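You operate a simulated robot arm through the tools that you are given. There is no shell and no other tool. Be economical: measure what you need, move in short steps, check, and stop when the job is done.

The job below is to be done with a simulated robot arm. You get a single attempt, and the scene is never put back.

Task
Put the gold ring on the turntable, check it and sort it.
Fine: take it from the row by the turntable; swing the steel arm on to it, press zero, turn the blue knob to its end and read the display; small green tray up to 0.05, else the small red one; leave the arm away.

Only the result counts: the job must be done as asked and must still hold three seconds after the hand-in. Knocking over, shifting, dropping, spilling or breaking anything else fails it.

Robot
A 6-joint arm with a two-finger parallel gripper, fixed in place. Base frame: the origin is at the foot of the arm, x ahead of it, y to its left, z up; the work surface is at about z = 0.91. Readings come in m, rad, newtons and seconds.
With the tool pointing down near the work surface it reaches from about 0.24 to 0.62 m from the base axis. Its first joint turns from -1.152 to 1.152 rad. Payload 2.7 kg.
The TCP is the grasp point between the finger pads, 0.023 m short of the fingertips. In the tool frame z runs along the fingers and y along their closing line. Largest opening 0.094 m; finger width 0.038, thickness 0.01; the body of the gripper, 0.054 by 0.096 m, starts 0.039 m behind the TCP.
Orientation is that of the tool frame in the base frame, as a unit quaternion [w, x, y, z]. With the fingers straight down and closing along the base's y, the tool's x points along the base's -x, its y along +y and its z along -z.

Tools
- The arm moves only by the tool nudge_tool. Its argument "rows" is one flat list of numbers, 7 for each row, row after row: the shift along the base's x, y, z in m, then the turn, a rotation vector about the base's x, y, z in rad, then the opening, from 0 (shut) to 1 (fully open). In form: [dx, dy, dz, wx, wy, wz, gripper, dx, dy, dz, wx, wy, wz, gripper, ...]. A call has 1 to 20 rows; each row is the pose to reach, as a shift and turn from the pose commanded when the call began. Rows are played at 5 a second. More than 0.05 m and 0.15 rad between two rows, or a gripper value outside its range, and nothing of the call is played. A pose out of reach is approached as far as the arm can. The call stops where the force on the tool passes 90 N (or 10 N more than at its start, if that is more) or the arm is blocked; 0.2 s more then pass. Each finger travels about 0.045 m/s and halts on what it meets, pressing with about 23 N; the grip force reading is that of the motor and also rises with nothing between the fingers. The clock runs only during rows and for 0.2 s after the last one: add rows that repeat a pose to give the fingers time. It gives the time, the measured TCP pose, the force on the tool (base axes), the opening and the grip force at its end, in the units of the frame above (readings bear some noise).
- Cameras (640 x 400 px; columns grow to the right, rows downward): "scene" is fixed at [0.0779, -0.4269, 1.4189]; the picture's right is [0.78, -0.62, 0.00], its down [-0.26, -0.33, -0.91] and it looks along [0.56, 0.71, -0.42] (base axes); focal length 358 px, centre (320, 200). "wrist" rides on the gripper at [-0.039, 0, -0.044] in the tool frame; the picture's right is [0.00, -1.00, 0.00], its down [0.97, 0.00, -0.24] and it looks along [0.24, 0.00, 0.97] (tool axes); focal length 218 px, centre (320, 200).
- grab_frame(camera): a new picture of that camera. The clock stands still meanwhile.
- point_at(camera, pixels): for up to 12 pixels [column, row] of the newest picture of that camera ("zoom" is the newest enlarged one), the place [x, y, z] in the base frame of the surface seen there, good to about 0.002 m. The clock stands still meanwhile.
- inspect(camera, box): a new picture of the part [left, top, right, bottom] of that camera's present view, enlarged. The clock stands still meanwhile.
- hand_in(): hands the job in; it is judged then, once.

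Go step by step. Measure first, check grasps and placings, and put right what went wrong. The budget is 80 turns and 34 pictures, counting those below and the enlarged ones. Unless the task says otherwise, let go and move clear before handing in, and close with one line.

The tools are called after "Call:" as a command line: name --argument value ..., lists and objects as JSON in quotes. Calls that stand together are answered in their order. nudge_tool: Moves the arm, as the interface text tells. Its arguments: {"type":"object","properties":{"rows":{"type":"array"}},"required":["rows"]} The other tools are called the same way: grab_frame (camera) takes a picture; point_at (camera, pixels) gives the place of the surface under pixels of a picture; inspect (camera, box) takes an enlarged picture of a part of a camera's view; hand_in () hands the job in.

At the start:

```text
t: 0.0
position: [0.3548, 0.0456, 1.2999]
tcp_rot: [0.0, 0.0, 1.0, 0.0]
contact_force: [-0.1, -0.1, 0.1]
gripper_width: 0.0938
grip_force: 0.1
```

scene: 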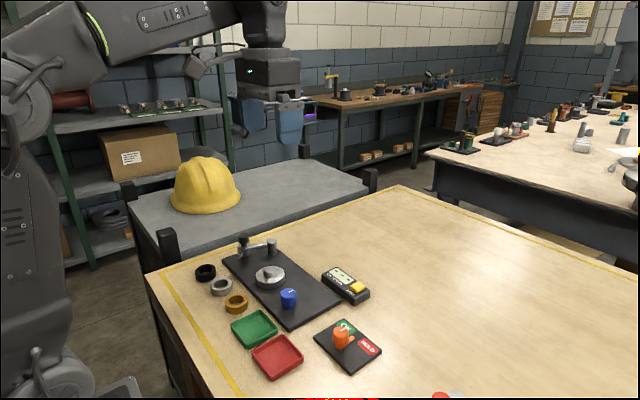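
wrist: 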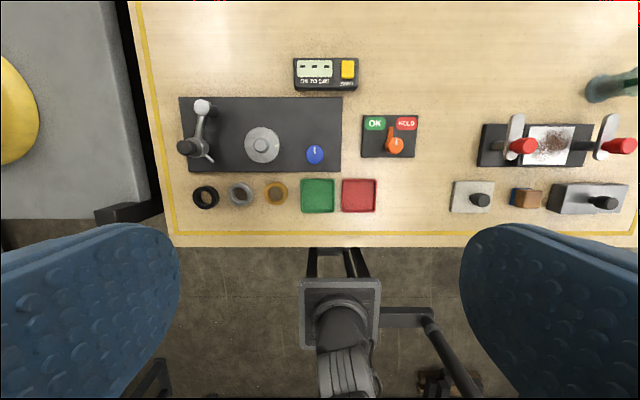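

The wrist view shows the row of rings (gold at about 276,193), the turntable at 262,146, the steel arm at 200,130, the blue knob at 315,154, the display at 325,72 and the trays at 317,196 and 358,196. I'll enlarge the fixture in both views.

Call:
inspect --camera "wrist" --box '[160, 50, 440, 225]'

Call:
inspect --camera "scene" --box '[180, 220, 400, 390]'

Call:
point_at --camera "wrist" --pixels '[[276, 184], [267, 193], [285, 193], [262, 146], [255, 157], [315, 152], [202, 106], [185, 147], [210, 160], [317, 196], [358, 196], [348, 70]]'

```text
2.29 times, centred on (300, 138) of wrist
```

zoom: 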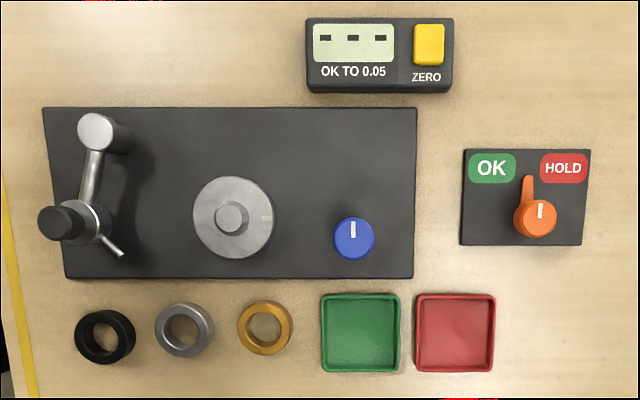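

```text
2.35 times, centred on (290, 305) of scene
```

zoom: 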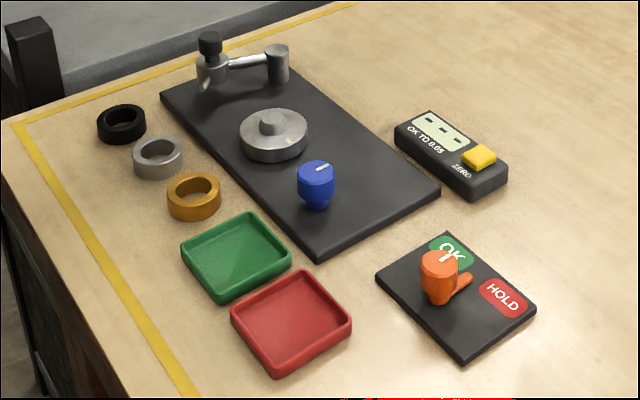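

```text
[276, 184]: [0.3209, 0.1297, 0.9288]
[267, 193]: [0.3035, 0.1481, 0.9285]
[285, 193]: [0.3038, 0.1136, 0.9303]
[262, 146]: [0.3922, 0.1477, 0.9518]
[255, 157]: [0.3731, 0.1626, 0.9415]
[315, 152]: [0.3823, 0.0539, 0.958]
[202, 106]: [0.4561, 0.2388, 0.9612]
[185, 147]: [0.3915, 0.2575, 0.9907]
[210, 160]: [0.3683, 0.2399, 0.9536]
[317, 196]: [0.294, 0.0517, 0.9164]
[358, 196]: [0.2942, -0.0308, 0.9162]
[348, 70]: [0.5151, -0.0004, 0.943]
```

The gold ring is at about (0.304, 0.131), its top at z 0.929; the turntable is at (0.392, 0.148) with its disc top near z 0.94 and a hub up to 0.952. I'll come nearer above the ring to measure precisely.

Call:
nudge_tool --rows '[0, 0.02, -0.04, 0, 0, 0, 1, 0, 0.04, -0.08, 0, 0, 0, 1, 0, 0.06, -0.12, 0, 0, 0, 1, 0, 0.08, -0.16, 0, 0, 0, 1, 0, 0.09, -0.19, 0, 0, 0, 1, 0, 0.09, -0.19, 0, 0, 0, 1]'

Call:
grab_frame --camera "wrist"

```text
t: 1.4
position: [0.3557, 0.1352, 1.107]
tcp_rot: [0.0, -0.001, 1.0, 0.0]
contact_force: [-0.5, 0.9, 0.1]
gripper_width: 0.0938
grip_force: 0.1
```

```text
29 pictures are left
```

wrist: 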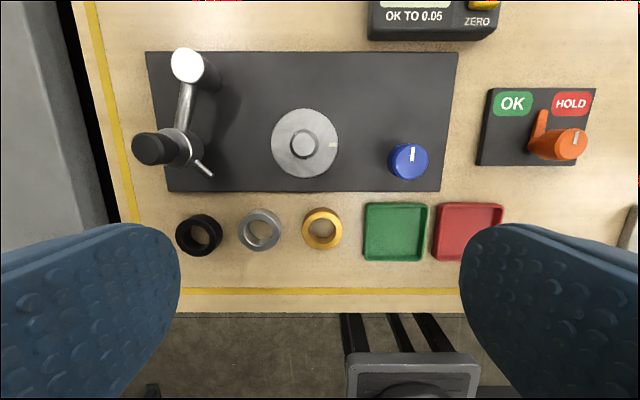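

The gold ring now spans columns 302–342 and rows 208–250. I'll measure the ring rim, turntable hub, knob, arm and trays from here.

Call:
point_at --camera "wrist" --pixels '[[322, 211], [322, 246], [305, 228], [339, 228], [322, 230], [303, 143], [303, 113], [303, 173], [276, 142], [332, 142], [392, 160], [425, 160]]'

Call:
point_at --camera "wrist" --pixels '[[408, 146], [408, 172], [187, 65], [205, 70], [186, 105], [150, 148], [180, 148], [203, 168], [212, 176], [365, 232], [427, 232], [396, 232]]'

Call:
inspect --camera "wrist" --box '[120, 30, 360, 180]'

```text
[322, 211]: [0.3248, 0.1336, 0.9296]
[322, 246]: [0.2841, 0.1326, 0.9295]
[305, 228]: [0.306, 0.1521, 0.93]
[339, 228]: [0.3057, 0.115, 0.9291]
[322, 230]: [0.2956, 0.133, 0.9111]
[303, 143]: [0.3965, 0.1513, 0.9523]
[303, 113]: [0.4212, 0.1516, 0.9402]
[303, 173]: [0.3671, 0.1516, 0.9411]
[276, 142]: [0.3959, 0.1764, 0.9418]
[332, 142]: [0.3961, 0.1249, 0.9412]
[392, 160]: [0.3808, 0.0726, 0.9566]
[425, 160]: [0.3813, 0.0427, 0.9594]
```

```text
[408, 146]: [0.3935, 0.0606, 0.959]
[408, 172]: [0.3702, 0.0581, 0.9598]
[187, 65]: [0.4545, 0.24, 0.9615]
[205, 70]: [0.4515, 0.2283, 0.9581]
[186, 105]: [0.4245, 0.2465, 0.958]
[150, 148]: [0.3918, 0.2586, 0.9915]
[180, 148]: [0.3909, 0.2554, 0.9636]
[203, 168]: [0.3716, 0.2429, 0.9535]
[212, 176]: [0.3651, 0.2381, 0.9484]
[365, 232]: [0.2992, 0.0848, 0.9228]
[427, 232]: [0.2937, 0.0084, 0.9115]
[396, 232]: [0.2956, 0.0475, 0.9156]
```

```text
2.67 times, centred on (240, 105) of wrist
```

zoom: 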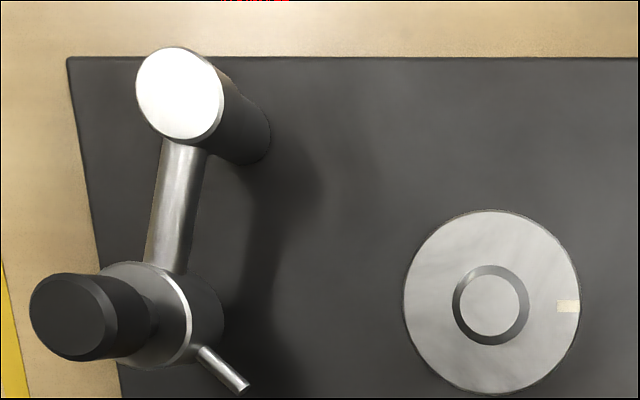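

The ring's centre is about (0.3045, 0.133), outer radius 0.022, standing from z 0.911 to 0.930; the turntable's centre is (0.394, 0.151). I want a closer look at the steel arm from the side before touching anything.

Call:
inspect --camera "scene" --box '[220, 228, 316, 288]'

```text
6.67 times, centred on (268, 258) of scene
```

zoom: 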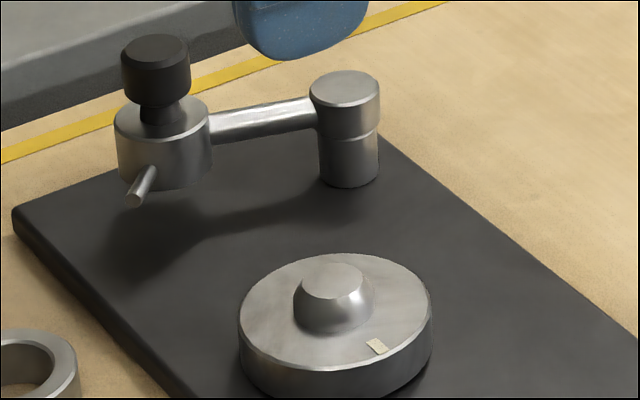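

The side view shows the post (zoom 348,130) is the arm's pivot, and the black-capped head with the stylus is its free end. So the stylus swings toward the turntable when the head is pushed towards -y. First I'll go above the gold ring with the gripper partly open.

Call:
nudge_tool --rows '[-0.025, 0, 0, 0, 0, 0, 0.62, -0.051, -0.0024, 0, 0, 0, 0, 0.62, -0.051, -0.0024, -0.04, 0, 0, 0, 0.62, -0.051, -0.0024, -0.08, 0, 0, 0, 0.62, -0.051, -0.0024, -0.12, 0, 0, 0, 0.62, -0.051, -0.0024, -0.135, 0, 0, 0, 0.62, -0.051, -0.0024, -0.135, 0, 0, 0, 0.62]'

Call:
grab_frame --camera "wrist"

```text
t: 3.0
position: [0.3052, 0.1325, 0.9726]
tcp_rot: [0.0, -0.001, 1.0, 0.0]
contact_force: [-0.2, 0.0, -0.2]
gripper_width: 0.0579
grip_force: 0.1
```

```text
26 pictures are left
```

wrist: 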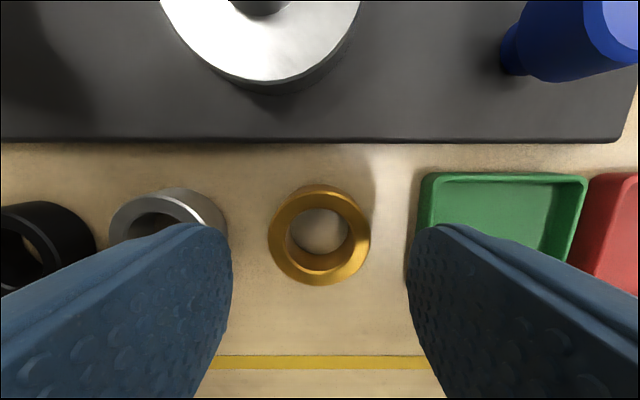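

The ring sits centred between the fingers (268–370). I'll measure the ring, silver ring edge (227,220) and tray edge (410,250) for side clearance.

Call:
point_at --camera "wrist" --pixels '[[271, 238], [367, 238], [320, 194], [320, 281], [287, 235], [352, 235], [226, 215], [410, 240], [424, 180], [255, 60], [260, 5], [320, 212]]'

```text
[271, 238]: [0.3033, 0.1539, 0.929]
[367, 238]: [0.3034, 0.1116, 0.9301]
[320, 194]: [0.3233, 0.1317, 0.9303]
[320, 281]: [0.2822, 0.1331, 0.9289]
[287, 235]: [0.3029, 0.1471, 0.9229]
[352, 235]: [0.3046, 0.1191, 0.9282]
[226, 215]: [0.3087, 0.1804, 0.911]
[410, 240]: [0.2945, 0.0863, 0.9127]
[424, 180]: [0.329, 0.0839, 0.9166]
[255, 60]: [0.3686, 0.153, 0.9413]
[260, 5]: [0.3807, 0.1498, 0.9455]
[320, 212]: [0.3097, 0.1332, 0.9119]
```

The ring's centre is (0.303, 0.133), and the fingers clear the silver ring and tray by 6 mm or more. I'll go down to TCP z ≈ 0.937 and close.

Call:
nudge_tool --rows '[-0.002, 0, -0.015, 0, 0, 0, 0.62, -0.002, 0, -0.03, 0, 0, 0, 0.62, -0.002, 0, -0.035, 0, 0, 0, 0.62, -0.002, 0, -0.035, 0, 0, 0, 0.62, -0.002, 0, -0.035, 0, 0, 0, 0.4, -0.002, 0, -0.035, 0, 0, 0, 0.4, -0.002, 0, -0.035, 0, 0, 0, 0.4]'

```text
t: 4.6
position: [0.3016, 0.1344, 0.9388]
tcp_rot: [0.0, -0.001, 1.0, 0.0]
contact_force: [0.1, 0.3, -0.4]
gripper_width: 0.0446
grip_force: 23.0
```

The grip holds at 0.0446 m with 23 N, so the ring is caught. I'll lift it and bring it over the turntable.

Call:
nudge_tool --rows '[0, 0, 0.03, 0, 0, 0, 0.4, 0, 0, 0.065, 0, 0, 0, 0.4, 0.03, 0.006, 0.065, 0, 0, 0, 0.4, 0.06, 0.012, 0.065, 0, 0, 0, 0.4, 0.0915, 0.017, 0.065, 0, 0, 0, 0.4, 0.0915, 0.017, 0.065, 0, 0, 0, 0.4]'

Call:
grab_frame --camera "wrist"

```text
t: 6.0
position: [0.393, 0.15, 1.0057]
tcp_rot: [0.0, -0.001, 1.0, -0.001]
contact_force: [-0.3, -0.4, -1.7]
gripper_width: 0.0451
grip_force: 22.1
```

```text
25 pictures are left
```

wrist: 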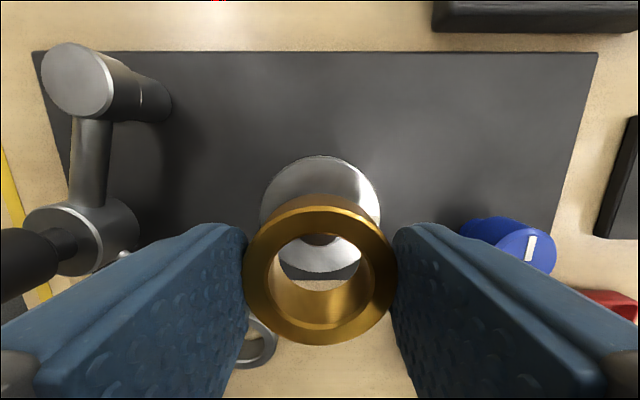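

The ring hangs at (320, 275) above the disc. I'll measure the ring's rim and the disc edges to line up.

Call:
point_at --camera "wrist" --pixels '[[320, 202], [320, 340], [246, 270], [395, 270], [320, 160], [262, 200], [377, 200], [320, 238], [280, 270], [360, 270], [120, 58], [60, 75]]'

```text
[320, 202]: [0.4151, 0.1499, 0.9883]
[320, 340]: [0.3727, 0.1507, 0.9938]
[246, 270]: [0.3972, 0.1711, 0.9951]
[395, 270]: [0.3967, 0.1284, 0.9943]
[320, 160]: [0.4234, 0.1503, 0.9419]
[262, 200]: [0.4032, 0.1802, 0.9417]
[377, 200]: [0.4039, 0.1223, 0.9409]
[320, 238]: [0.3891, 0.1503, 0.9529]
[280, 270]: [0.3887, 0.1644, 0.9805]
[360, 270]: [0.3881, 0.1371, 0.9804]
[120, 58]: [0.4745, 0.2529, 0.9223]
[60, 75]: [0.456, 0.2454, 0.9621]
```

The ring's centre is (0.394, 0.150) and the disc's (0.3945, 0.151), so nearly aligned. The ring bottom is at about 0.9755, so I'll lower 0.033 in small steps and check the force.

Call:
nudge_tool --rows '[0.0005, 0.001, -0.01, 0, 0, 0, 0.4, 0.0005, 0.001, -0.02, 0, 0, 0, 0.4, 0.0005, 0.001, -0.027, 0, 0, 0, 0.4, 0.0005, 0.001, -0.031, 0, 0, 0, 0.4, 0.0005, 0.001, -0.0325, 0, 0, 0, 0.4, 0.0005, 0.001, -0.0325, 0, 0, 0, 0.4]'

Call:
grab_frame --camera "wrist"

```text
t: 7.4
position: [0.3953, 0.152, 0.9709]
tcp_rot: [0.0, 0.0, 1.0, 0.001]
contact_force: [-1.1, -0.2, -0.6]
gripper_width: 0.045
grip_force: 22.6
```

```text
24 pictures are left
```

wrist: 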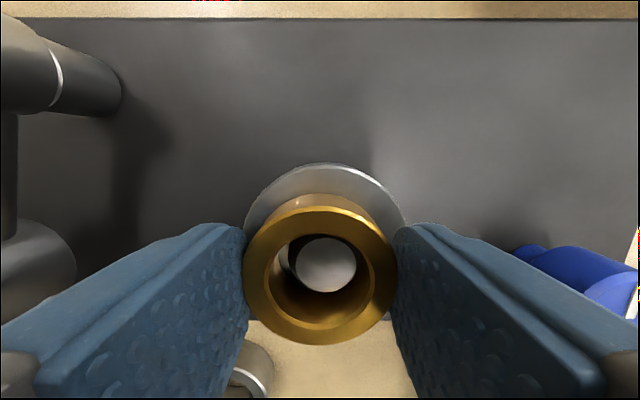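

The hub shows inside the ring's hole at (325, 265). I'll measure the centring and remaining gap.

Call:
point_at --camera "wrist" --pixels '[[320, 210], [320, 341], [246, 270], [395, 270], [325, 265], [300, 265], [352, 265], [325, 240], [325, 289], [325, 166], [250, 210], [400, 210]]'

```text
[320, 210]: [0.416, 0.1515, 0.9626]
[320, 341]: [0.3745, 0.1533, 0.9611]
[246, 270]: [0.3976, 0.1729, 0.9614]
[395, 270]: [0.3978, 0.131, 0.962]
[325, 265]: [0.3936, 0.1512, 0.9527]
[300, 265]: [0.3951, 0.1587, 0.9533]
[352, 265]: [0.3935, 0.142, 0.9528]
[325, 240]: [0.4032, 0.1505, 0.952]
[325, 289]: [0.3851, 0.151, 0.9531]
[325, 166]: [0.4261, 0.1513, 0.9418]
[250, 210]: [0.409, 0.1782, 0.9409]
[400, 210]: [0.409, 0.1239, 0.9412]
```

The ring's centre is about 1 mm off the hub's (0.394, 0.151) and its bottom is about 1 mm above the disc. I'll correct that, lower 1 mm, release and rise.

Call:
nudge_tool --rows '[-0.001, -0.001, -0.0005, 0, 0, 0, 0.4, -0.001, -0.001, -0.001, 0, 0, 0, 0.4, -0.001, -0.001, -0.001, 0, 0, 0, 0.5, -0.001, -0.001, -0.001, 0, 0, 0, 0.62, -0.001, -0.001, -0.001, 0, 0, 0, 0.62, -0.001, -0.001, 0.02, 0, 0, 0, 0.62, -0.001, -0.001, 0.06, 0, 0, 0, 0.62, -0.001, -0.001, 0.1, 0, 0, 0, 0.62, -0.001, -0.001, 0.14, 0, 0, 0, 0.62, -0.001, -0.001, 0.14, 0, 0, 0, 0.62]'

Call:
grab_frame --camera "wrist"

```text
t: 9.6
position: [0.3904, 0.1504, 1.112]
tcp_rot: [0.0, -0.001, 1.0, -0.001]
contact_force: [0.2, 1.0, 0.2]
gripper_width: 0.0583
grip_force: 0.1
```

```text
23 pictures are left
```

wrist: 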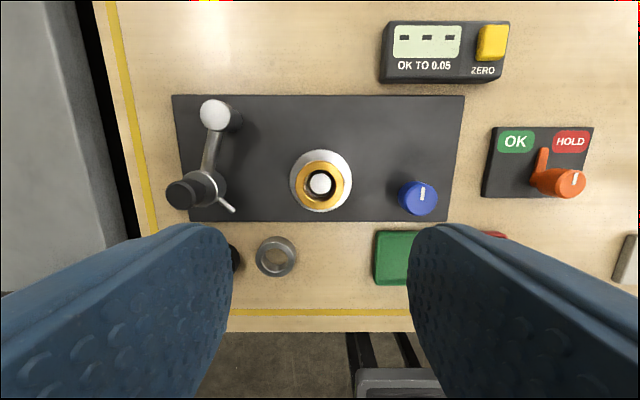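

The ring sits on the disc around the hub (320,182). Next I'll measure the arm's head, stylus and post from this view.

Call:
inspect --camera "wrist" --box '[152, 85, 376, 225]'

```text
2.86 times, centred on (264, 155) of wrist
```

zoom: 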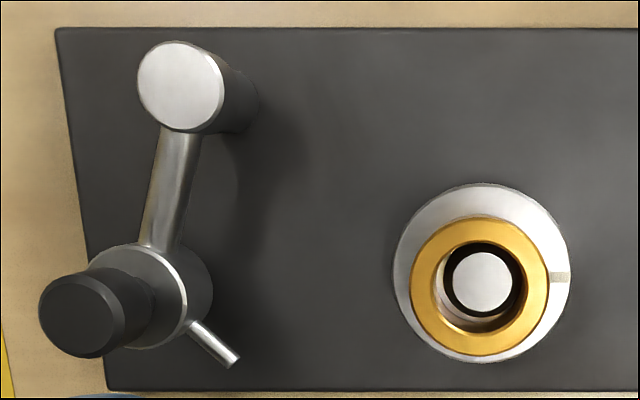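

Call:
point_at --camera "zoom" --pixels '[[180, 85], [80, 315], [45, 315], [118, 315], [80, 352], [172, 180], [150, 255], [182, 310], [200, 328], [232, 360], [480, 222], [480, 350]]'

```text
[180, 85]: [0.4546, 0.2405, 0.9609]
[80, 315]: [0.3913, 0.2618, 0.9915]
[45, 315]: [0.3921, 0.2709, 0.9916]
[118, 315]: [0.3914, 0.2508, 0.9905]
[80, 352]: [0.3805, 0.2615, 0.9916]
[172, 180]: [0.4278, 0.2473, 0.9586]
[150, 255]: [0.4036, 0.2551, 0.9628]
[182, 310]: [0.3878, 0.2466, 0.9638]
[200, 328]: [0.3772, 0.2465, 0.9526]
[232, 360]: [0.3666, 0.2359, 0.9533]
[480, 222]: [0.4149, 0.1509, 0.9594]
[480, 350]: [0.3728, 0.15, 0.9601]
```

The post is at P (0.4545, 0.2405), the cap at (0.391, 0.2615) with its top at z 0.9915, and the stylus tip at about (0.365, 0.235). So contact should come with the cap near (0.395, 0.2096), after a turn of about 46° about P. I'll go above the cap and lower so the fingers straddle it.

Call:
nudge_tool --rows '[0, 0.04, 0, 0, 0, 0, 0.62, -0.001, 0.08, 0, 0, 0, 0, 0.62, -0.001, 0.111, 0, 0, 0, 0, 0.62, -0.001, 0.111, -0.035, 0, 0, 0, 0.62, -0.001, 0.111, -0.07, 0, 0, 0, 0.62, -0.001, 0.111, -0.09, 0, 0, 0, 0.62, -0.001, 0.111, -0.09, 0, 0, 0, 0.62]'

Call:
grab_frame --camera "wrist"

```text
t: 11.2
position: [0.3925, 0.2613, 1.0202]
tcp_rot: [0.0, -0.001, 1.0, 0.0]
contact_force: [-0.1, -0.4, 0.1]
gripper_width: 0.0585
grip_force: 0.1
```

```text
21 pictures are left
```

wrist: 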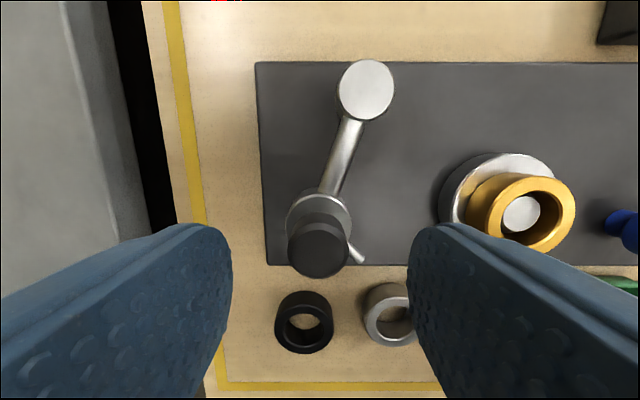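

The cap (318,250) is centred between the fingers. I'll lower to about z 0.993 and close on the cap.

Call:
nudge_tool --rows '[-0.001, 0, -0.015, 0, 0, 0, 0.62, -0.001, 0, -0.027, 0, 0, 0, 0.62, -0.001, 0, -0.027, 0, 0, 0, 0.4, -0.001, 0, -0.027, 0, 0, 0, 0.25, -0.001, 0, -0.027, 0, 0, 0, 0.18, -0.001, 0, -0.027, 0, 0, 0, 0.18]'

```text
t: 12.6
position: [0.3905, 0.2597, 0.9945]
tcp_rot: [0.0, -0.001, 1.0, 0.0]
contact_force: [-1.8, 0.6, -3.2]
gripper_width: 0.0233
grip_force: 45.0
```

The cap is gripped at 0.023 m. I'll swing it 0.65 rad along the arc about the post, turning the hand with it, which stays short of the expected contact at about 0.80 rad.

Call:
nudge_tool --rows '[-0.0011, -0.0042, 0, 0, 0, 0.065, 0.18, -0.0022, -0.0084, 0, 0, 0, 0.13, 0.18, -0.0028, -0.0127, 0, 0, 0, 0.195, 0.18, -0.0033, -0.017, 0, 0, 0, 0.26, 0.18, -0.0033, -0.0213, 0, 0, 0, 0.325, 0.18, -0.0032, -0.0257, 0, 0, 0, 0.39, 0.18, -0.0027, -0.03, 0, 0, 0, 0.455, 0.18, -0.0021, -0.0343, 0, 0, 0, 0.52, 0.18, -0.001, -0.0385, 0, 0, 0, 0.585, 0.18, 0.0002, -0.0427, 0, 0, 0, 0.65, 0.18, 0.0002, -0.0427, 0, 0, 0, 0.65, 0.18]'

Call:
inspect --camera "scene" --box '[200, 215, 392, 335]'

```text
t: 15.0
position: [0.3914, 0.2187, 0.9946]
tcp_rot: [0.0, -0.32, 0.947, 0.0]
contact_force: [-4.1, -0.9, -1.2]
gripper_width: 0.0231
grip_force: 45.4
```

```text
3.33 times, centred on (296, 275) of scene
```

zoom: 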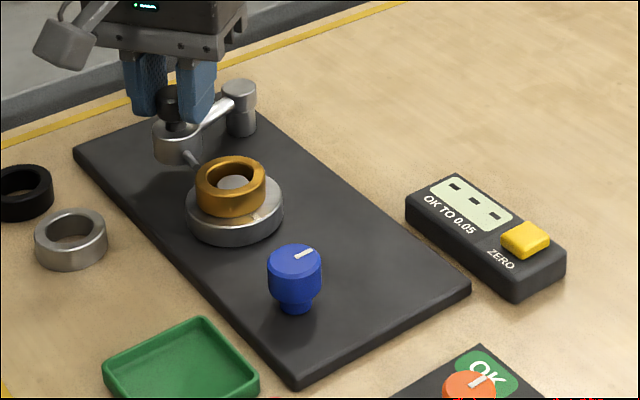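

The swing works smoothly, the stylus is about to reach the ring, and the display still shows dashes. I'll go on to 0.78 rad slowly.

Call:
nudge_tool --rows '[0.0008, -0.0022, 0, 0, 0, 0.035, 0.18, 0.0017, -0.0044, 0, 0, 0, 0.07, 0.18, 0.0025, -0.0062, 0, 0, 0, 0.1, 0.18, 0.0034, -0.008, 0, 0, 0, 0.13, 0.18, 0.0034, -0.008, 0, 0, 0, 0.13, 0.18]'

Call:
inspect --camera "scene" --box '[200, 215, 392, 335]'

```text
t: 16.2
position: [0.3947, 0.2104, 0.9946]
tcp_rot: [0.001, -0.382, 0.924, -0.001]
contact_force: [-2.3, 0.4, -6.2]
gripper_width: 0.0234
grip_force: 45.5
```

```text
3.33 times, centred on (296, 275) of scene
```

zoom: 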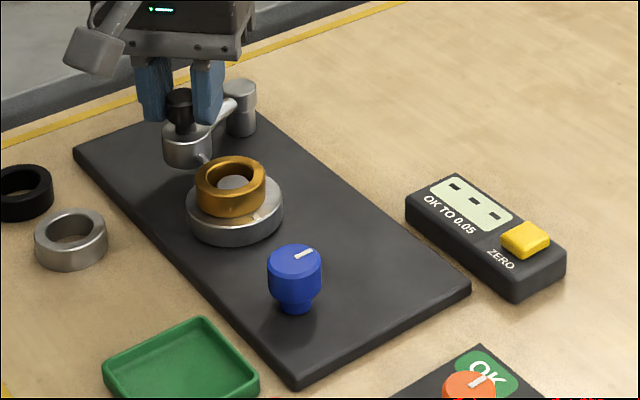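

Still dashes and no contact force; the stylus is at the ring's edge. I'll add 0.04 rad more.

Call:
nudge_tool --rows '[0.0006, -0.0012, 0, 0, 0, 0.02, 0.18, 0.0012, -0.0024, 0, 0, 0, 0.04, 0.18, 0.0012, -0.0024, 0, 0, 0, 0.04, 0.18]'

Call:
inspect --camera "scene" --box '[240, 235, 384, 325]'

```text
t: 17.0
position: [0.396, 0.2092, 0.9943]
tcp_rot: [0.001, -0.401, 0.916, 0.001]
contact_force: [-13.2, 16.3, -6.0]
gripper_width: 0.0233
grip_force: 45.0
```

```text
4.44 times, centred on (312, 280) of scene
```

zoom: 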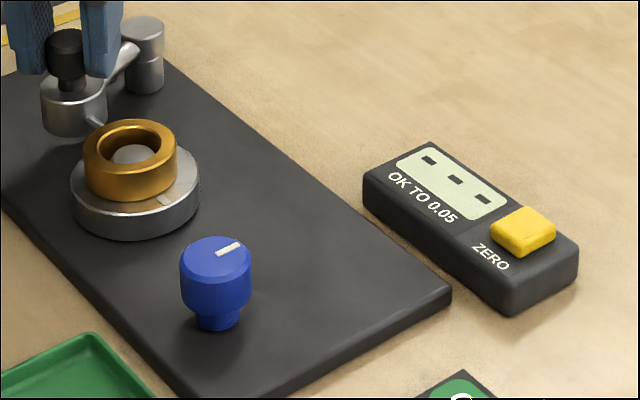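

A force of about 21 N shows the arm has met a stop. I'll release the cap, rise and look at whether it stays and what the display does.

Call:
nudge_tool --rows '[0, 0, 0, 0, 0, 0, 0.35, 0, 0, 0, 0, 0, 0, 0.5, 0, 0, 0, 0, 0, 0, 0.6, 0, 0, 0.03, 0, 0, 0, 0.6, 0, 0, 0.07, 0, 0, 0, 0.6, 0, 0, 0.1, 0, 0, 0, 0.6, 0, 0, 0.1, 0, 0, 0, 0.6]'

Call:
inspect --camera "scene" --box '[200, 215, 392, 335]'

```text
t: 18.6
position: [0.395, 0.2084, 1.097]
tcp_rot: [0.0, -0.4, 0.917, -0.001]
contact_force: [0.2, -1.3, -0.3]
gripper_width: 0.0565
grip_force: 0.1
```

```text
3.33 times, centred on (296, 275) of scene
```

zoom: 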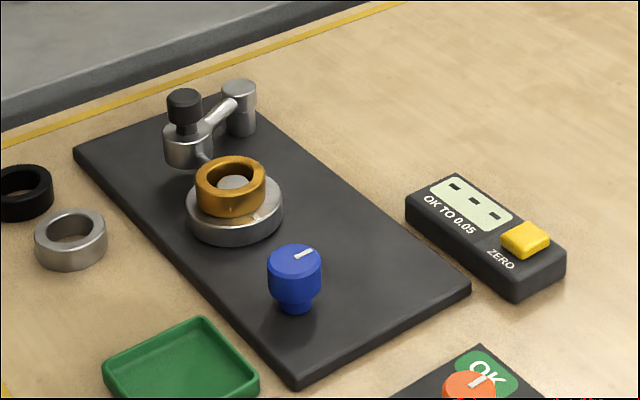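

The arm stays put, with the stylus at the ring (zoom 208,158). I'll check the contact from above.

Call:
inspect --camera "wrist" --box '[200, 60, 520, 260]'

```text
2.00 times, centred on (360, 160) of wrist
```

zoom: 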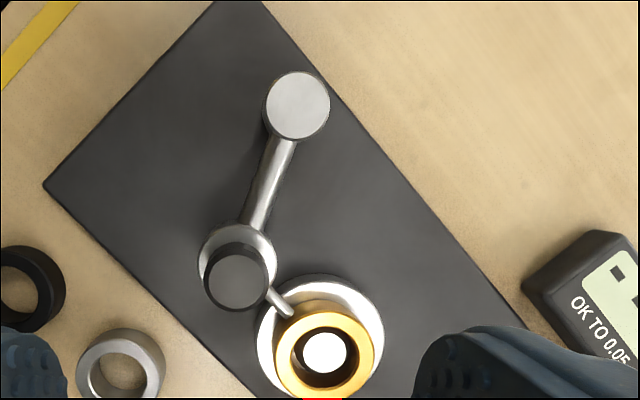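

The stylus touches the ring's side (zoom 290,305). Next I turn the hand back, shut the fingers and go above the zero button.

Call:
nudge_tool --rows '[0.013, -0.03, 0, 0, 0, -0.117, 0.5, 0.026, -0.06, 0, 0, 0, -0.234, 0.3, 0.039, -0.09, 0, 0, 0, -0.351, 0.2, 0.052, -0.12, 0, 0, 0, -0.468, 0.1, 0.065, -0.15, 0, 0, 0, -0.585, 0, 0.078, -0.18, 0, 0, 0, -0.702, 0, 0.09, -0.208, 0, 0, 0, -0.82, 0, 0.09, -0.208, 0, 0, 0, -0.82, 0]'

Call:
grab_frame --camera "wrist"

```text
t: 20.4
position: [0.4857, 0.0005, 1.0948]
tcp_rot: [0.001, -0.001, 1.0, 0.0]
contact_force: [-0.6, 0.3, 1.6]
gripper_width: 0.0
grip_force: 23.0
```

```text
15 pictures are left
```

wrist: 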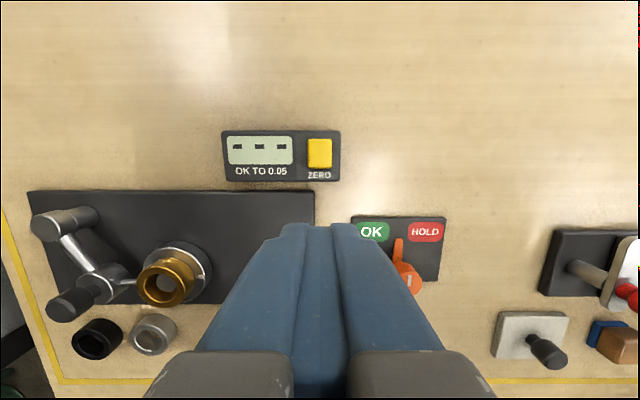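

The button shows at (320,152). I'll measure its corners and the case.

Call:
point_at --camera "wrist" --pixels '[[320, 152], [310, 152], [330, 152], [320, 141], [320, 165], [336, 152], [320, 175], [320, 134]]'

```text
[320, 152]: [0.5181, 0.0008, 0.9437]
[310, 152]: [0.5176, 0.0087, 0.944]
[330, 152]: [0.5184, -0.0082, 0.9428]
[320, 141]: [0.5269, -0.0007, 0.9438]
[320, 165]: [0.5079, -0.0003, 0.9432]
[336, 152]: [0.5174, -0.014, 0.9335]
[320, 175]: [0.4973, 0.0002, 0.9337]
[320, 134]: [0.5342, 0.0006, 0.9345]
```

The button is centred at (0.518, 0.000), top z 0.9435. I'll go above it to TCP z ≈ 0.972 first.

Call:
nudge_tool --rows '[0.0325, -0.0005, 0, 0, 0, 0, 0, 0.0325, -0.0005, -0.04, 0, 0, 0, 0, 0.0325, -0.0005, -0.08, 0, 0, 0, 0, 0.0325, -0.0005, -0.11, 0, 0, 0, 0, 0.0325, -0.0005, -0.122, 0, 0, 0, 0, 0.0325, -0.0005, -0.122, 0, 0, 0, 0]'

```text
t: 21.8
position: [0.5194, 0.0027, 0.9728]
tcp_rot: [0.0, -0.001, 1.0, 0.0]
contact_force: [-0.9, 0.2, -0.6]
gripper_width: 0.0
grip_force: 23.0
```

The fingertips are about 6 mm above the button. I'll press slowly about 3–4 mm in, then read the force.

Call:
nudge_tool --rows '[0, -0.001, -0.004, 0, 0, 0, 0, 0, -0.001, -0.007, 0, 0, 0, 0, 0, -0.001, -0.009, 0, 0, 0, 0, 0, -0.001, -0.0105, 0, 0, 0, 0, 0, -0.001, -0.0105, 0, 0, 0, 0]'

Call:
inspect --camera "scene" --box '[240, 235, 384, 325]'

```text
t: 23.0
position: [0.5199, -0.0008, 0.9628]
tcp_rot: [0.001, -0.001, 1.0, -0.001]
contact_force: [-0.2, -1.2, 1.3]
gripper_width: 0.0
grip_force: 23.2
```

```text
4.44 times, centred on (312, 280) of scene
```

zoom: 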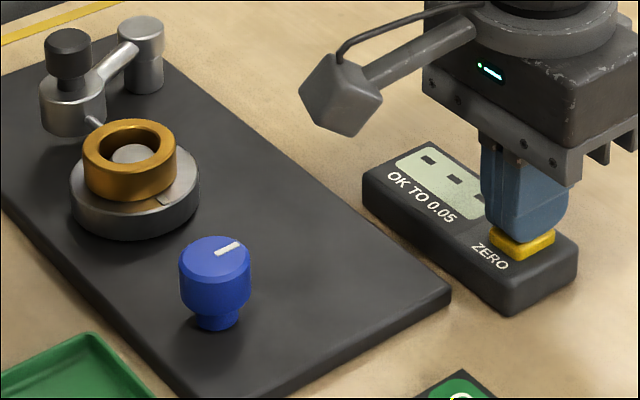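

The button is only lightly met (1.3 N) and the display still shows dashes. I'll press on in 1 mm steps.

Call:
nudge_tool --rows '[0, 0, -0.001, 0, 0, 0, 0, 0, 0, -0.002, 0, 0, 0, 0, 0, 0, -0.003, 0, 0, 0, 0, 0, 0, -0.004, 0, 0, 0, 0, 0, 0, -0.004, 0, 0, 0, 0]'

Call:
inspect --camera "scene" --box '[240, 235, 384, 325]'

```text
t: 24.2
position: [0.5201, -0.0016, 0.9588]
tcp_rot: [0.001, -0.001, 1.0, 0.0]
contact_force: [0.3, 4.3, 10.2]
gripper_width: 0.0001
grip_force: 23.0
```

```text
4.44 times, centred on (312, 280) of scene
```

zoom: 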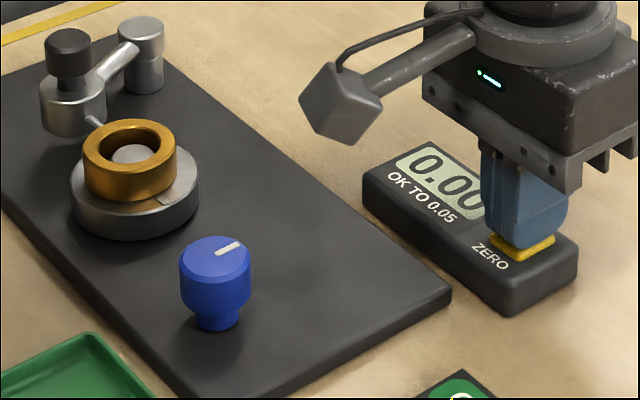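

The display now reads 0.00. I'll rise and go above the blue knob at about (0.382, 0.0575).

Call:
nudge_tool --rows '[0, 0, 0.03, 0, 0, 0, 0, 0, 0, 0.08, 0, 0, 0, 0, -0.035, 0.015, 0.1, 0, 0, 0, 0.2, -0.07, 0.03, 0.1, 0, 0, 0, 0.4, -0.105, 0.045, 0.1, 0, 0, 0, 0.55, -0.138, 0.058, 0.08, 0, 0, 0, 0.55, -0.138, 0.058, 0.06, 0, 0, 0, 0.55, -0.138, 0.058, 0.06, 0, 0, 0, 0.55]'

Call:
grab_frame --camera "wrist"

```text
t: 26.0
position: [0.3815, 0.0557, 1.017]
tcp_rot: [0.0, -0.001, 1.0, 0.001]
contact_force: [-0.4, -0.8, 0.1]
gripper_width: 0.0518
grip_force: 0.1
```

```text
12 pictures are left
```

wrist: 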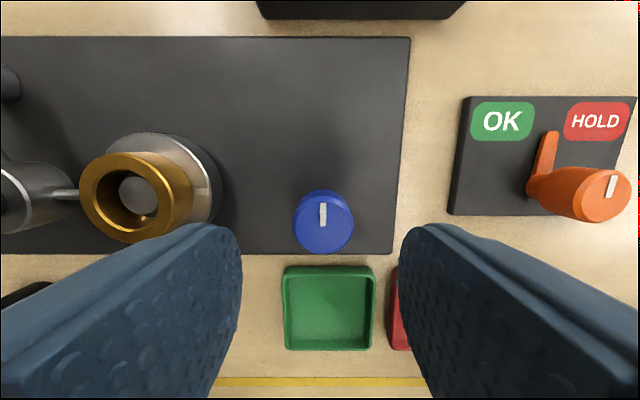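

Call:
point_at --camera "wrist" --pixels '[[323, 222], [295, 222], [351, 222], [323, 196], [323, 248], [285, 310], [371, 310], [330, 272], [330, 345], [330, 305], [300, 240], [323, 185]]'

```text
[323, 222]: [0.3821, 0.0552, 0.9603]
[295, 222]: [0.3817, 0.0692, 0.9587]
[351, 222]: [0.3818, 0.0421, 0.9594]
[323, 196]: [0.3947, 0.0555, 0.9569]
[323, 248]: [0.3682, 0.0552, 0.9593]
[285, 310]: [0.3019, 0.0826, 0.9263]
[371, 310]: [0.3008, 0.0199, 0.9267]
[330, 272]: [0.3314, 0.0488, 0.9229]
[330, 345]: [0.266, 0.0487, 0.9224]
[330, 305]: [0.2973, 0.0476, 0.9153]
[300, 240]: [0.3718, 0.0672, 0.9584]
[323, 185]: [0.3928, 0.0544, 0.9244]
```

The knob's centre is (0.382, 0.0555), top z 0.96, pointer towards +x. I'll go down to TCP z ≈ 0.966 and grip it.

Call:
nudge_tool --rows '[0.0005, 0, -0.025, 0, 0, 0, 0.55, 0.0005, 0, -0.045, 0, 0, 0, 0.55, 0.0005, 0, -0.05, 0, 0, 0, 0.55, 0.0005, 0, -0.05, 0, 0, 0, 0.4, 0.0005, 0, -0.05, 0, 0, 0, 0.28, 0.0005, 0, -0.05, 0, 0, 0, 0.26, 0.0005, 0, -0.05, 0, 0, 0, 0.26]'

```text
t: 27.6
position: [0.3806, 0.0539, 0.9673]
tcp_rot: [-0.002, -0.001, 1.0, 0.0]
contact_force: [1.6, -13.8, -4.1]
gripper_width: 0.0314
grip_force: 45.4
```

The knob is gripped (0.031 m), with a slight side force of -14 N on y, so I'll ease 1.5 mm that way. Then I'll try a clockwise turn of 0.7 rad and look.

Call:
nudge_tool --rows '[0, -0.0015, 0, 0, 0, 0, 0.26, 0, -0.0015, 0, 0, 0, -0.12, 0.26, 0, -0.0015, 0, 0, 0, -0.24, 0.26, 0, -0.0015, 0, 0, 0, -0.36, 0.26, 0, -0.0015, 0, 0, 0, -0.48, 0.26, 0, -0.0015, 0, 0, 0, -0.6, 0.26, 0, -0.0015, 0, 0, 0, -0.7, 0.26, 0, -0.0015, 0, 0, 0, -0.7, 0.26]'

Call:
inspect --camera "scene" --box '[240, 235, 384, 325]'

```text
t: 29.4
position: [0.38, 0.0558, 0.9671]
tcp_rot: [-0.001, 0.344, 0.939, -0.001]
contact_force: [-0.8, -13.2, -24.1]
gripper_width: 0.0312
grip_force: 45.1
```

```text
4.44 times, centred on (312, 280) of scene
```

zoom: 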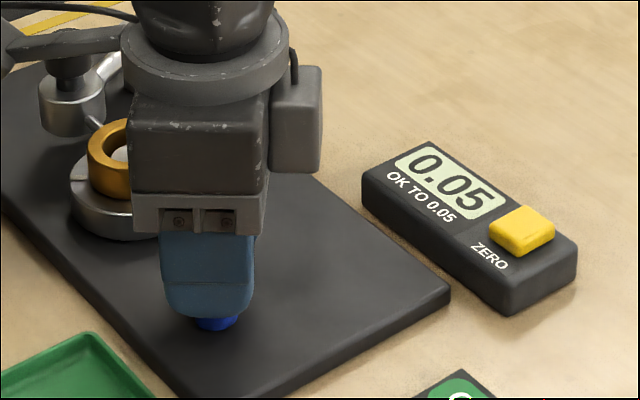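

Clockwise moves it: the display reads 0.05 at 0.7 rad and the knob isn't at its end yet. I'll keep turning clockwise by a further 1.4 rad.

Call:
nudge_tool --rows '[0, 0, 0, 0, 0, -0.12, 0.26, 0, 0, 0, 0, 0, -0.24, 0.26, 0, 0, 0, 0, 0, -0.36, 0.26, 0, 0, 0, 0, 0, -0.48, 0.26, 0, 0, 0, 0, 0, -0.6, 0.26, 0, 0, 0, 0, 0, -0.72, 0.26, 0, 0, 0, 0, 0, -0.84, 0.26, 0, 0, 0, 0, 0, -0.96, 0.26, 0, 0, 0, 0, 0, -1.08, 0.26, 0, 0, 0, 0, 0, -1.2, 0.26, 0, 0, 0, 0, 0, -1.32, 0.26, 0, 0, 0, 0, 0, -1.4, 0.26, 0, 0, 0, 0, 0, -1.4, 0.26]'

Call:
inspect --camera "scene" --box '[220, 235, 380, 335]'

```text
t: 32.2
position: [0.3802, 0.0548, 0.9662]
tcp_rot: [0.0, 0.867, 0.498, -0.003]
contact_force: [-6.5, -16.1, -20.9]
gripper_width: 0.0318
grip_force: 44.9
```

```text
4.00 times, centred on (300, 285) of scene
```

zoom: 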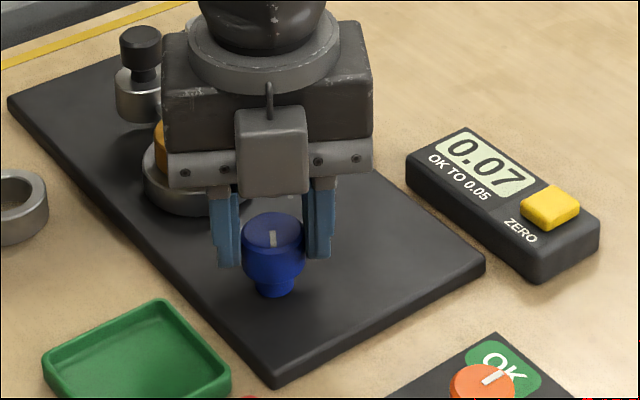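

The display is at 0.07 and the pointer (zoom 273,238) has followed the whole 2.1 rad, so the end isn't reached. I'll keep turning clockwise.

Call:
nudge_tool --rows '[0, 0, 0, 0, 0, -0.12, 0.26, 0, 0, 0, 0, 0, -0.24, 0.26, 0, 0, 0, 0, 0, -0.36, 0.26, 0, 0, 0, 0, 0, -0.48, 0.26, 0, 0, 0, 0, 0, -0.6, 0.26, 0, 0, 0, 0, 0, -0.72, 0.26, 0, 0, 0, 0, 0, -0.84, 0.26, 0, 0, 0, 0, 0, -0.96, 0.26, 0, 0, 0, 0, 0, -1.04, 0.26, 0, 0, 0, 0, 0, -1.04, 0.26]'

Call:
inspect --camera "scene" --box '[220, 235, 380, 335]'

```text
t: 33.7
position: [0.3822, 0.0428, 0.9667]
tcp_rot: [-0.025, 0.989, 0.144, -0.001]
contact_force: [-22.0, 64.0, 10.6]
gripper_width: 0.0545
grip_force: 33.9
out of reach, approached as far as the arm can: row 6, 7
stopped in row 7: the force on the tool passed its limit (the readings are from after the stop); the commanded pose is now the measured one
```

```text
4.00 times, centred on (300, 285) of scene
```

zoom: 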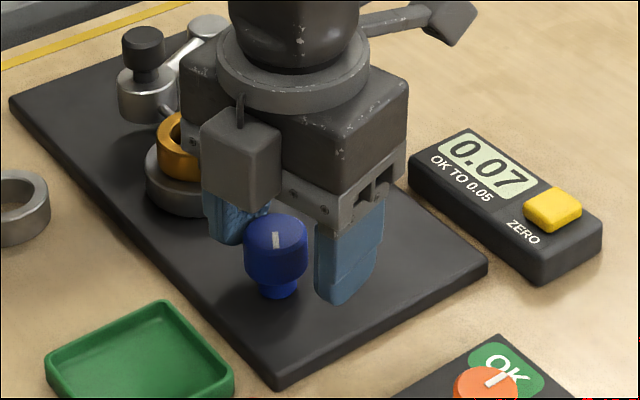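

The wrist reached its limit and the fingers slipped off the knob; the display still reads 0.07 and the pointer barely moved since. I'll open slightly and rise straight up, then unwind the wrist.

Call:
nudge_tool --rows '[0, 0, 0, 0, 0, 0, 0.62, 0, 0, 0.02, 0, 0, 0, 0.62, 0, 0, 0.05, 0, 0, 0, 0.62, 0, 0, 0.08, 0, 0, 0, 0.62, 0, 0, 0.08, 0, 0, 0, 0.62]'

```text
t: 34.9
position: [0.386, 0.0321, 1.0492]
tcp_rot: [-0.021, 0.989, 0.146, 0.001]
contact_force: [0.5, 0.2, 0.1]
gripper_width: 0.0585
grip_force: 0.0
```

The hand leans 0.04 rad after slipping; I'll level it first, then unwind in a following call.

Call:
nudge_tool --rows '[-0.002, 0.01, 0.03, -0.042, -0.004, 0, 0.62, -0.004, 0.023, 0.03, -0.042, -0.004, 0, 0.62, -0.004, 0.023, 0.03, -0.042, -0.004, 0, 0.62]'

Call:
nudge_tool --rows '[0, 0, 0, 0, 0, 0.14, 0.62, 0, 0, 0, 0, 0, 0.28, 0.62, 0, 0, 0, 0, 0, 0.42, 0.62, 0, 0, 0, 0, 0, 0.56, 0.62, 0, 0, 0, 0, 0, 0.7, 0.62, 0, 0, 0, 0, 0, 0.84, 0.62, 0, 0, 0, 0, 0, 0.98, 0.62, 0, 0, 0, 0, 0, 1.12, 0.62, 0, 0, 0, 0, 0, 1.26, 0.62, 0, 0, 0, 0, 0, 1.4, 0.62, 0, 0, 0, 0, 0, 1.54, 0.62, 0, 0, 0, 0, 0, 1.68, 0.62, 0, 0, 0, 0, 0, 1.82, 0.62, 0, 0, 0, 0, 0, 1.96, 0.62, 0, 0, 0, 0, 0, 2.1, 0.62, 0, 0, 0, 0, 0, 2.24, 0.62, 0, 0, 0, 0, 0, 2.38, 0.62, 0, 0, 0, 0, 0, 2.52, 0.62, 0, 0, 0, 0, 0, 2.66, 0.62, 0, 0, 0, 0, 0, 2.66, 0.62]'

Call:
grab_frame --camera "wrist"

```text
t: 35.7
position: [0.3885, 0.0198, 1.0782]
tcp_rot: [-0.004, 0.989, 0.149, 0.0]
contact_force: [-0.1, -0.2, -0.1]
gripper_width: 0.0584
grip_force: 0.0
out of reach, approached as far as the arm can: row 1, 2, 3
```

```text
t: 39.9
position: [0.387, 0.0194, 1.0772]
tcp_rot: [0.001, 0.096, 0.995, 0.001]
contact_force: [-0.3, 0.0, 0.1]
gripper_width: 0.0581
grip_force: 0.0
```

```text
8 pictures are left
```

wrist: 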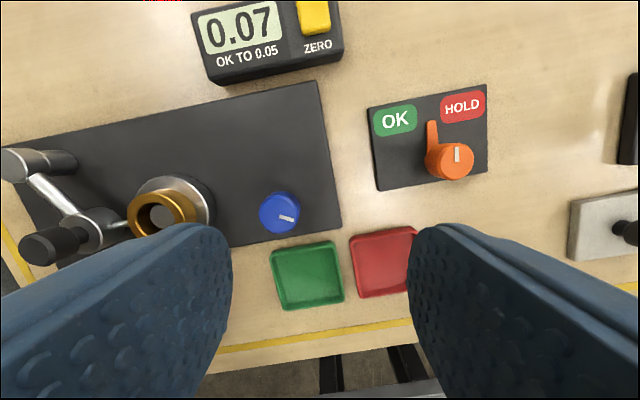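

The display holds 0.07 and the pointer (287,217) is about 2.2 rad clockwise from its start. I must make sure this is the end stop, so I'll turn the hand to +0.8 rad and regrip for another clockwise turn.

Call:
nudge_tool --rows '[-0.001, 0.008, 0, 0, 0, 0.14, 0.62, -0.002, 0.016, 0, 0, 0, 0.28, 0.62, -0.003, 0.024, 0, 0, 0, 0.42, 0.62, -0.004, 0.03, 0, 0, 0, 0.56, 0.62, -0.005, 0.0361, 0, 0, 0, 0.7, 0.62, -0.005, 0.0361, -0.02, 0, 0, 0.84, 0.62, -0.005, 0.0361, -0.05, 0, 0, 0.98, 0.62, -0.005, 0.0361, -0.05, 0, 0, 0.98, 0.62]'

```text
t: 41.7
position: [0.3836, 0.0553, 1.0259]
tcp_rot: [0.0, -0.384, 0.923, 0.0]
contact_force: [-0.5, -0.7, -0.2]
gripper_width: 0.0581
grip_force: 0.1
```

The hand is level above the knob at +0.79 rad. I'll lower, grip and turn clockwise 1.2 rad.

Call:
nudge_tool --rows '[-0.001, 0, -0.03, 0, 0, 0, 0.6, -0.001, 0, -0.055, 0, 0, 0, 0.6, -0.001, 0, -0.059, 0, 0, 0, 0.5, -0.001, 0, -0.059, 0, 0, 0, 0.38, -0.001, 0, -0.059, 0, 0, 0, 0.27, -0.001, 0, -0.059, 0, 0, 0, 0.26, -0.001, 0, -0.059, 0, 0, 0, 0.26]'

Call:
nudge_tool --rows '[0, 0, 0, 0, 0, -0.12, 0.26, 0, 0, 0, 0, 0, -0.24, 0.26, 0, 0, 0, 0, 0, -0.36, 0.26, 0, 0, 0, 0, 0, -0.48, 0.26, 0, 0, 0, 0, 0, -0.6, 0.26, 0, 0, 0, 0, 0, -0.72, 0.26, 0, 0, 0, 0, 0, -0.84, 0.26, 0, 0, 0, 0, 0, -0.96, 0.26, 0, 0, 0, 0, 0, -1.08, 0.26, 0, 0, 0, 0, 0, -1.2, 0.26, 0, 0, 0, 0, 0, -1.2, 0.26]'

Call:
inspect --camera "scene" --box '[220, 235, 380, 335]'

```text
t: 43.3
position: [0.3811, 0.0558, 0.9672]
tcp_rot: [-0.001, -0.384, 0.923, 0.002]
contact_force: [-2.1, 2.3, -5.7]
gripper_width: 0.0316
grip_force: 45.1
```

```text
t: 45.7
position: [0.3807, 0.0553, 0.9687]
tcp_rot: [0.0, 0.205, 0.979, -0.001]
contact_force: [-3.4, -20.6, 11.7]
gripper_width: 0.0315
grip_force: 44.8
```

```text
4.00 times, centred on (300, 285) of scene
```

zoom: 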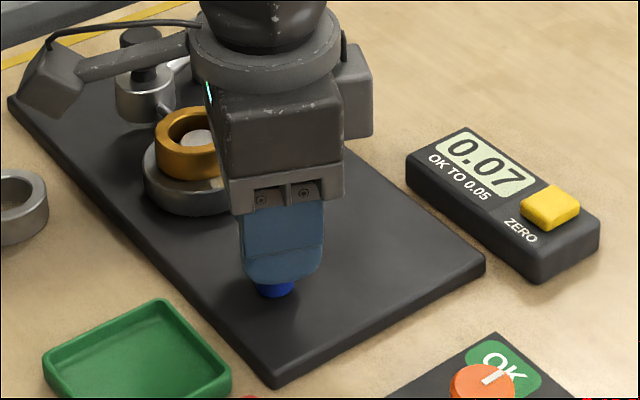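

Still 0.07; the pointer is hidden by the hand. I'll turn a further 1.0 rad, then release and rise to see the pointer.

Call:
nudge_tool --rows '[0, 0, 0, 0, 0, -0.12, 0.26, 0, 0, 0, 0, 0, -0.24, 0.26, 0, 0, 0, 0, 0, -0.36, 0.26, 0, 0, 0, 0, 0, -0.48, 0.26, 0, 0, 0, 0, 0, -0.6, 0.26, 0, 0, 0, 0, 0, -0.72, 0.26, 0, 0, 0, 0, 0, -0.84, 0.26, 0, 0, 0, 0, 0, -1.0, 0.26, 0, 0, 0, 0, 0, -1.0, 0.26, 0, 0, 0, 0, 0, -1.0, 0.45, 0, 0, 0, 0, 0, -1.0, 0.6, 0, 0, 0, 0, 0, -1.0, 0.6, 0, 0, 0.03, 0, 0, -1.0, 0.6, 0, 0, 0.07, 0, 0, -1.0, 0.6, 0, 0, 0.11, 0, 0, -1.0, 0.6, 0, 0, 0.11, 0, 0, -1.0, 0.6]'

```text
refused: row 8 steps farther than a row can; nothing moved
```

One row stepped 0.16 rad and the call was refused; I'll repeat it with even steps.

Call:
nudge_tool --rows '[0, 0, 0, 0, 0, -0.125, 0.26, 0, 0, 0, 0, 0, -0.25, 0.26, 0, 0, 0, 0, 0, -0.375, 0.26, 0, 0, 0, 0, 0, -0.5, 0.26, 0, 0, 0, 0, 0, -0.625, 0.26, 0, 0, 0, 0, 0, -0.75, 0.26, 0, 0, 0, 0, 0, -0.875, 0.26, 0, 0, 0, 0, 0, -1.0, 0.26, 0, 0, 0, 0, 0, -1.0, 0.26, 0, 0, 0, 0, 0, -1.0, 0.45, 0, 0, 0, 0, 0, -1.0, 0.6, 0, 0, 0, 0, 0, -1.0, 0.6, 0, 0, 0.03, 0, 0, -1.0, 0.6, 0, 0, 0.07, 0, 0, -1.0, 0.6, 0, 0, 0.11, 0, 0, -1.0, 0.6, 0, 0, 0.11, 0, 0, -1.0, 0.6]'

Call:
inspect --camera "scene" --box '[220, 235, 380, 335]'

```text
t: 49.1
position: [0.3816, 0.0564, 1.0794]
tcp_rot: [0.002, 0.65, 0.76, 0.0]
contact_force: [0.0, 0.4, -0.2]
gripper_width: 0.0564
grip_force: 0.1
```

```text
4.00 times, centred on (300, 285) of scene
```

zoom: 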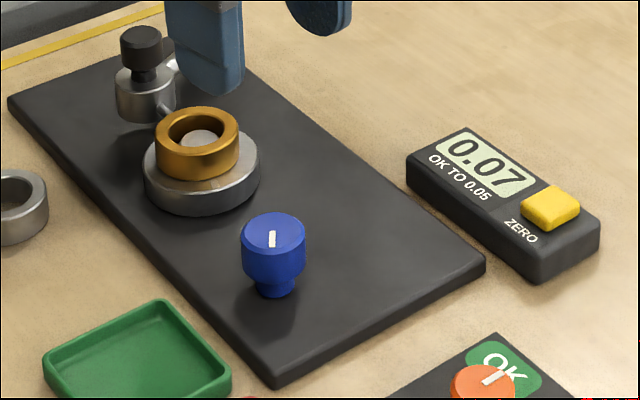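

The pointer hasn't moved (zoom 272,238), so the knob is at its end, and the reading is 0.07, above 0.05: the ring goes in the red tray. First I'll go back over the arm's cap at (0.3955, 0.2093), unwinding the hand.

Call:
nudge_tool --rows '[0.0014, 0.0153, 0, 0, 0, 0.1415, 0.62, 0.0028, 0.0306, 0, 0, 0, 0.283, 0.62, 0.0042, 0.0459, 0, 0, 0, 0.4245, 0.62, 0.0056, 0.0612, 0, 0, 0, 0.566, 0.62, 0.007, 0.0765, 0, 0, 0, 0.7075, 0.62, 0.0084, 0.0918, 0, 0, 0, 0.849, 0.62, 0.0098, 0.1071, 0, 0, 0, 0.9905, 0.62, 0.0112, 0.1224, 0, 0, 0, 1.132, 0.62, 0.0126, 0.1377, 0, 0, 0, 1.2735, 0.62, 0.014, 0.153, 0, 0, 0, 1.415, 0.62, 0.014, 0.153, 0, 0, 0, 1.415, 0.62]'

```text
t: 51.5
position: [0.3949, 0.2088, 1.078]
tcp_rot: [0.0, -0.002, 1.0, 0.001]
contact_force: [0.4, 0.7, 0.5]
gripper_width: 0.0585
grip_force: 0.0
```

The hand is level and above the cap. I'll lower to z ≈ 0.994 and close on it.

Call:
nudge_tool --rows '[0, 0.0005, -0.035, 0, 0, 0, 0.62, 0, 0.0005, -0.065, 0, 0, 0, 0.62, 0, 0.0005, -0.084, 0, 0, 0, 0.62, 0, 0.0005, -0.084, 0, 0, 0, 0.45, 0, 0.0005, -0.084, 0, 0, 0, 0.3, 0, 0.0005, -0.084, 0, 0, 0, 0.18, 0, 0.0005, -0.084, 0, 0, 0, 0.18]'

```text
t: 53.1
position: [0.3964, 0.2099, 0.9942]
tcp_rot: [0.001, -0.001, 1.0, 0.002]
contact_force: [0.7, 5.7, -3.2]
gripper_width: 0.0237
grip_force: 44.9
```

The cap is gripped. I'll swing the arm back along the same arc to its starting place.

Call:
nudge_tool --rows '[-0.0018, 0.0039, 0, 0, 0, -0.065, 0.18, -0.0035, 0.0079, 0, 0, 0, -0.13, 0.18, -0.0048, 0.012, 0, 0, 0, -0.195, 0.18, -0.006, 0.0162, 0, 0, 0, -0.26, 0.18, -0.0067, 0.0205, 0, 0, 0, -0.325, 0.18, -0.0074, 0.0248, 0, 0, 0, -0.39, 0.18, -0.0076, 0.0292, 0, 0, 0, -0.455, 0.18, -0.0077, 0.0335, 0, 0, 0, -0.52, 0.18, -0.0073, 0.0379, 0, 0, 0, -0.585, 0.18, -0.0068, 0.0422, 0, 0, 0, -0.65, 0.18, -0.0057, 0.047, 0, 0, 0, -0.725, 0.18, -0.0044, 0.0519, 0, 0, 0, -0.8, 0.18, -0.0044, 0.0519, 0, 0, 0, -0.8, 0.18]'

```text
t: 55.9
position: [0.3905, 0.26, 0.9934]
tcp_rot: [0.002, 0.389, 0.921, -0.001]
contact_force: [-1.9, -7.5, -10.0]
gripper_width: 0.0235
grip_force: 45.1
```

The cap is back at (0.391, 0.260). I'll release, rise, turn back and go above the turntable.

Call:
nudge_tool --rows '[0, 0, 0, 0, 0, 0, 0.35, 0, 0, 0, 0, 0, 0, 0.5, 0, 0, 0, 0, 0, 0, 0.62, 0, 0, 0.04, 0, 0, 0, 0.62, 0, 0, 0.08, 0, 0, 0, 0.62, 0, -0.015, 0.08, 0, 0, 0.13, 0.62, 0, -0.035, 0.08, 0, 0, 0.27, 0.62, 0.001, -0.055, 0.08, 0, 0, 0.4, 0.62, 0.002, -0.075, 0.08, 0, 0, 0.54, 0.62, 0.003, -0.095, 0.08, 0, 0, 0.67, 0.62, 0.0035, -0.11, 0.08, 0, 0, 0.8, 0.62, 0.0035, -0.11, 0.05, 0, 0, 0.8, 0.62, 0.0035, -0.11, 0.05, 0, 0, 0.8, 0.62]'

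Call:
grab_frame --camera "wrist"

```text
t: 58.7
position: [0.3937, 0.1509, 1.0419]
tcp_rot: [0.002, -0.002, 1.0, 0.001]
contact_force: [0.0, -0.1, -1.0]
gripper_width: 0.0584
grip_force: 0.0
```

```text
5 pictures are left
```

wrist: 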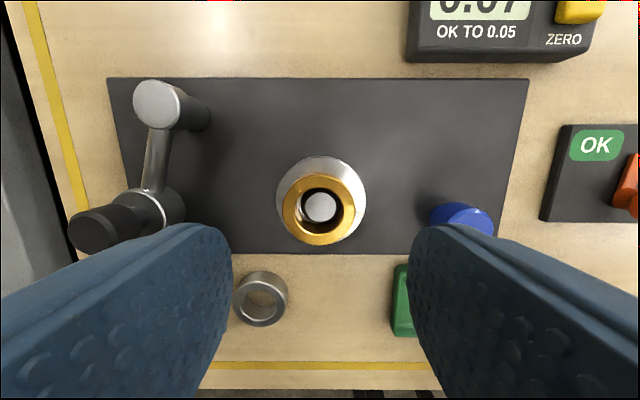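

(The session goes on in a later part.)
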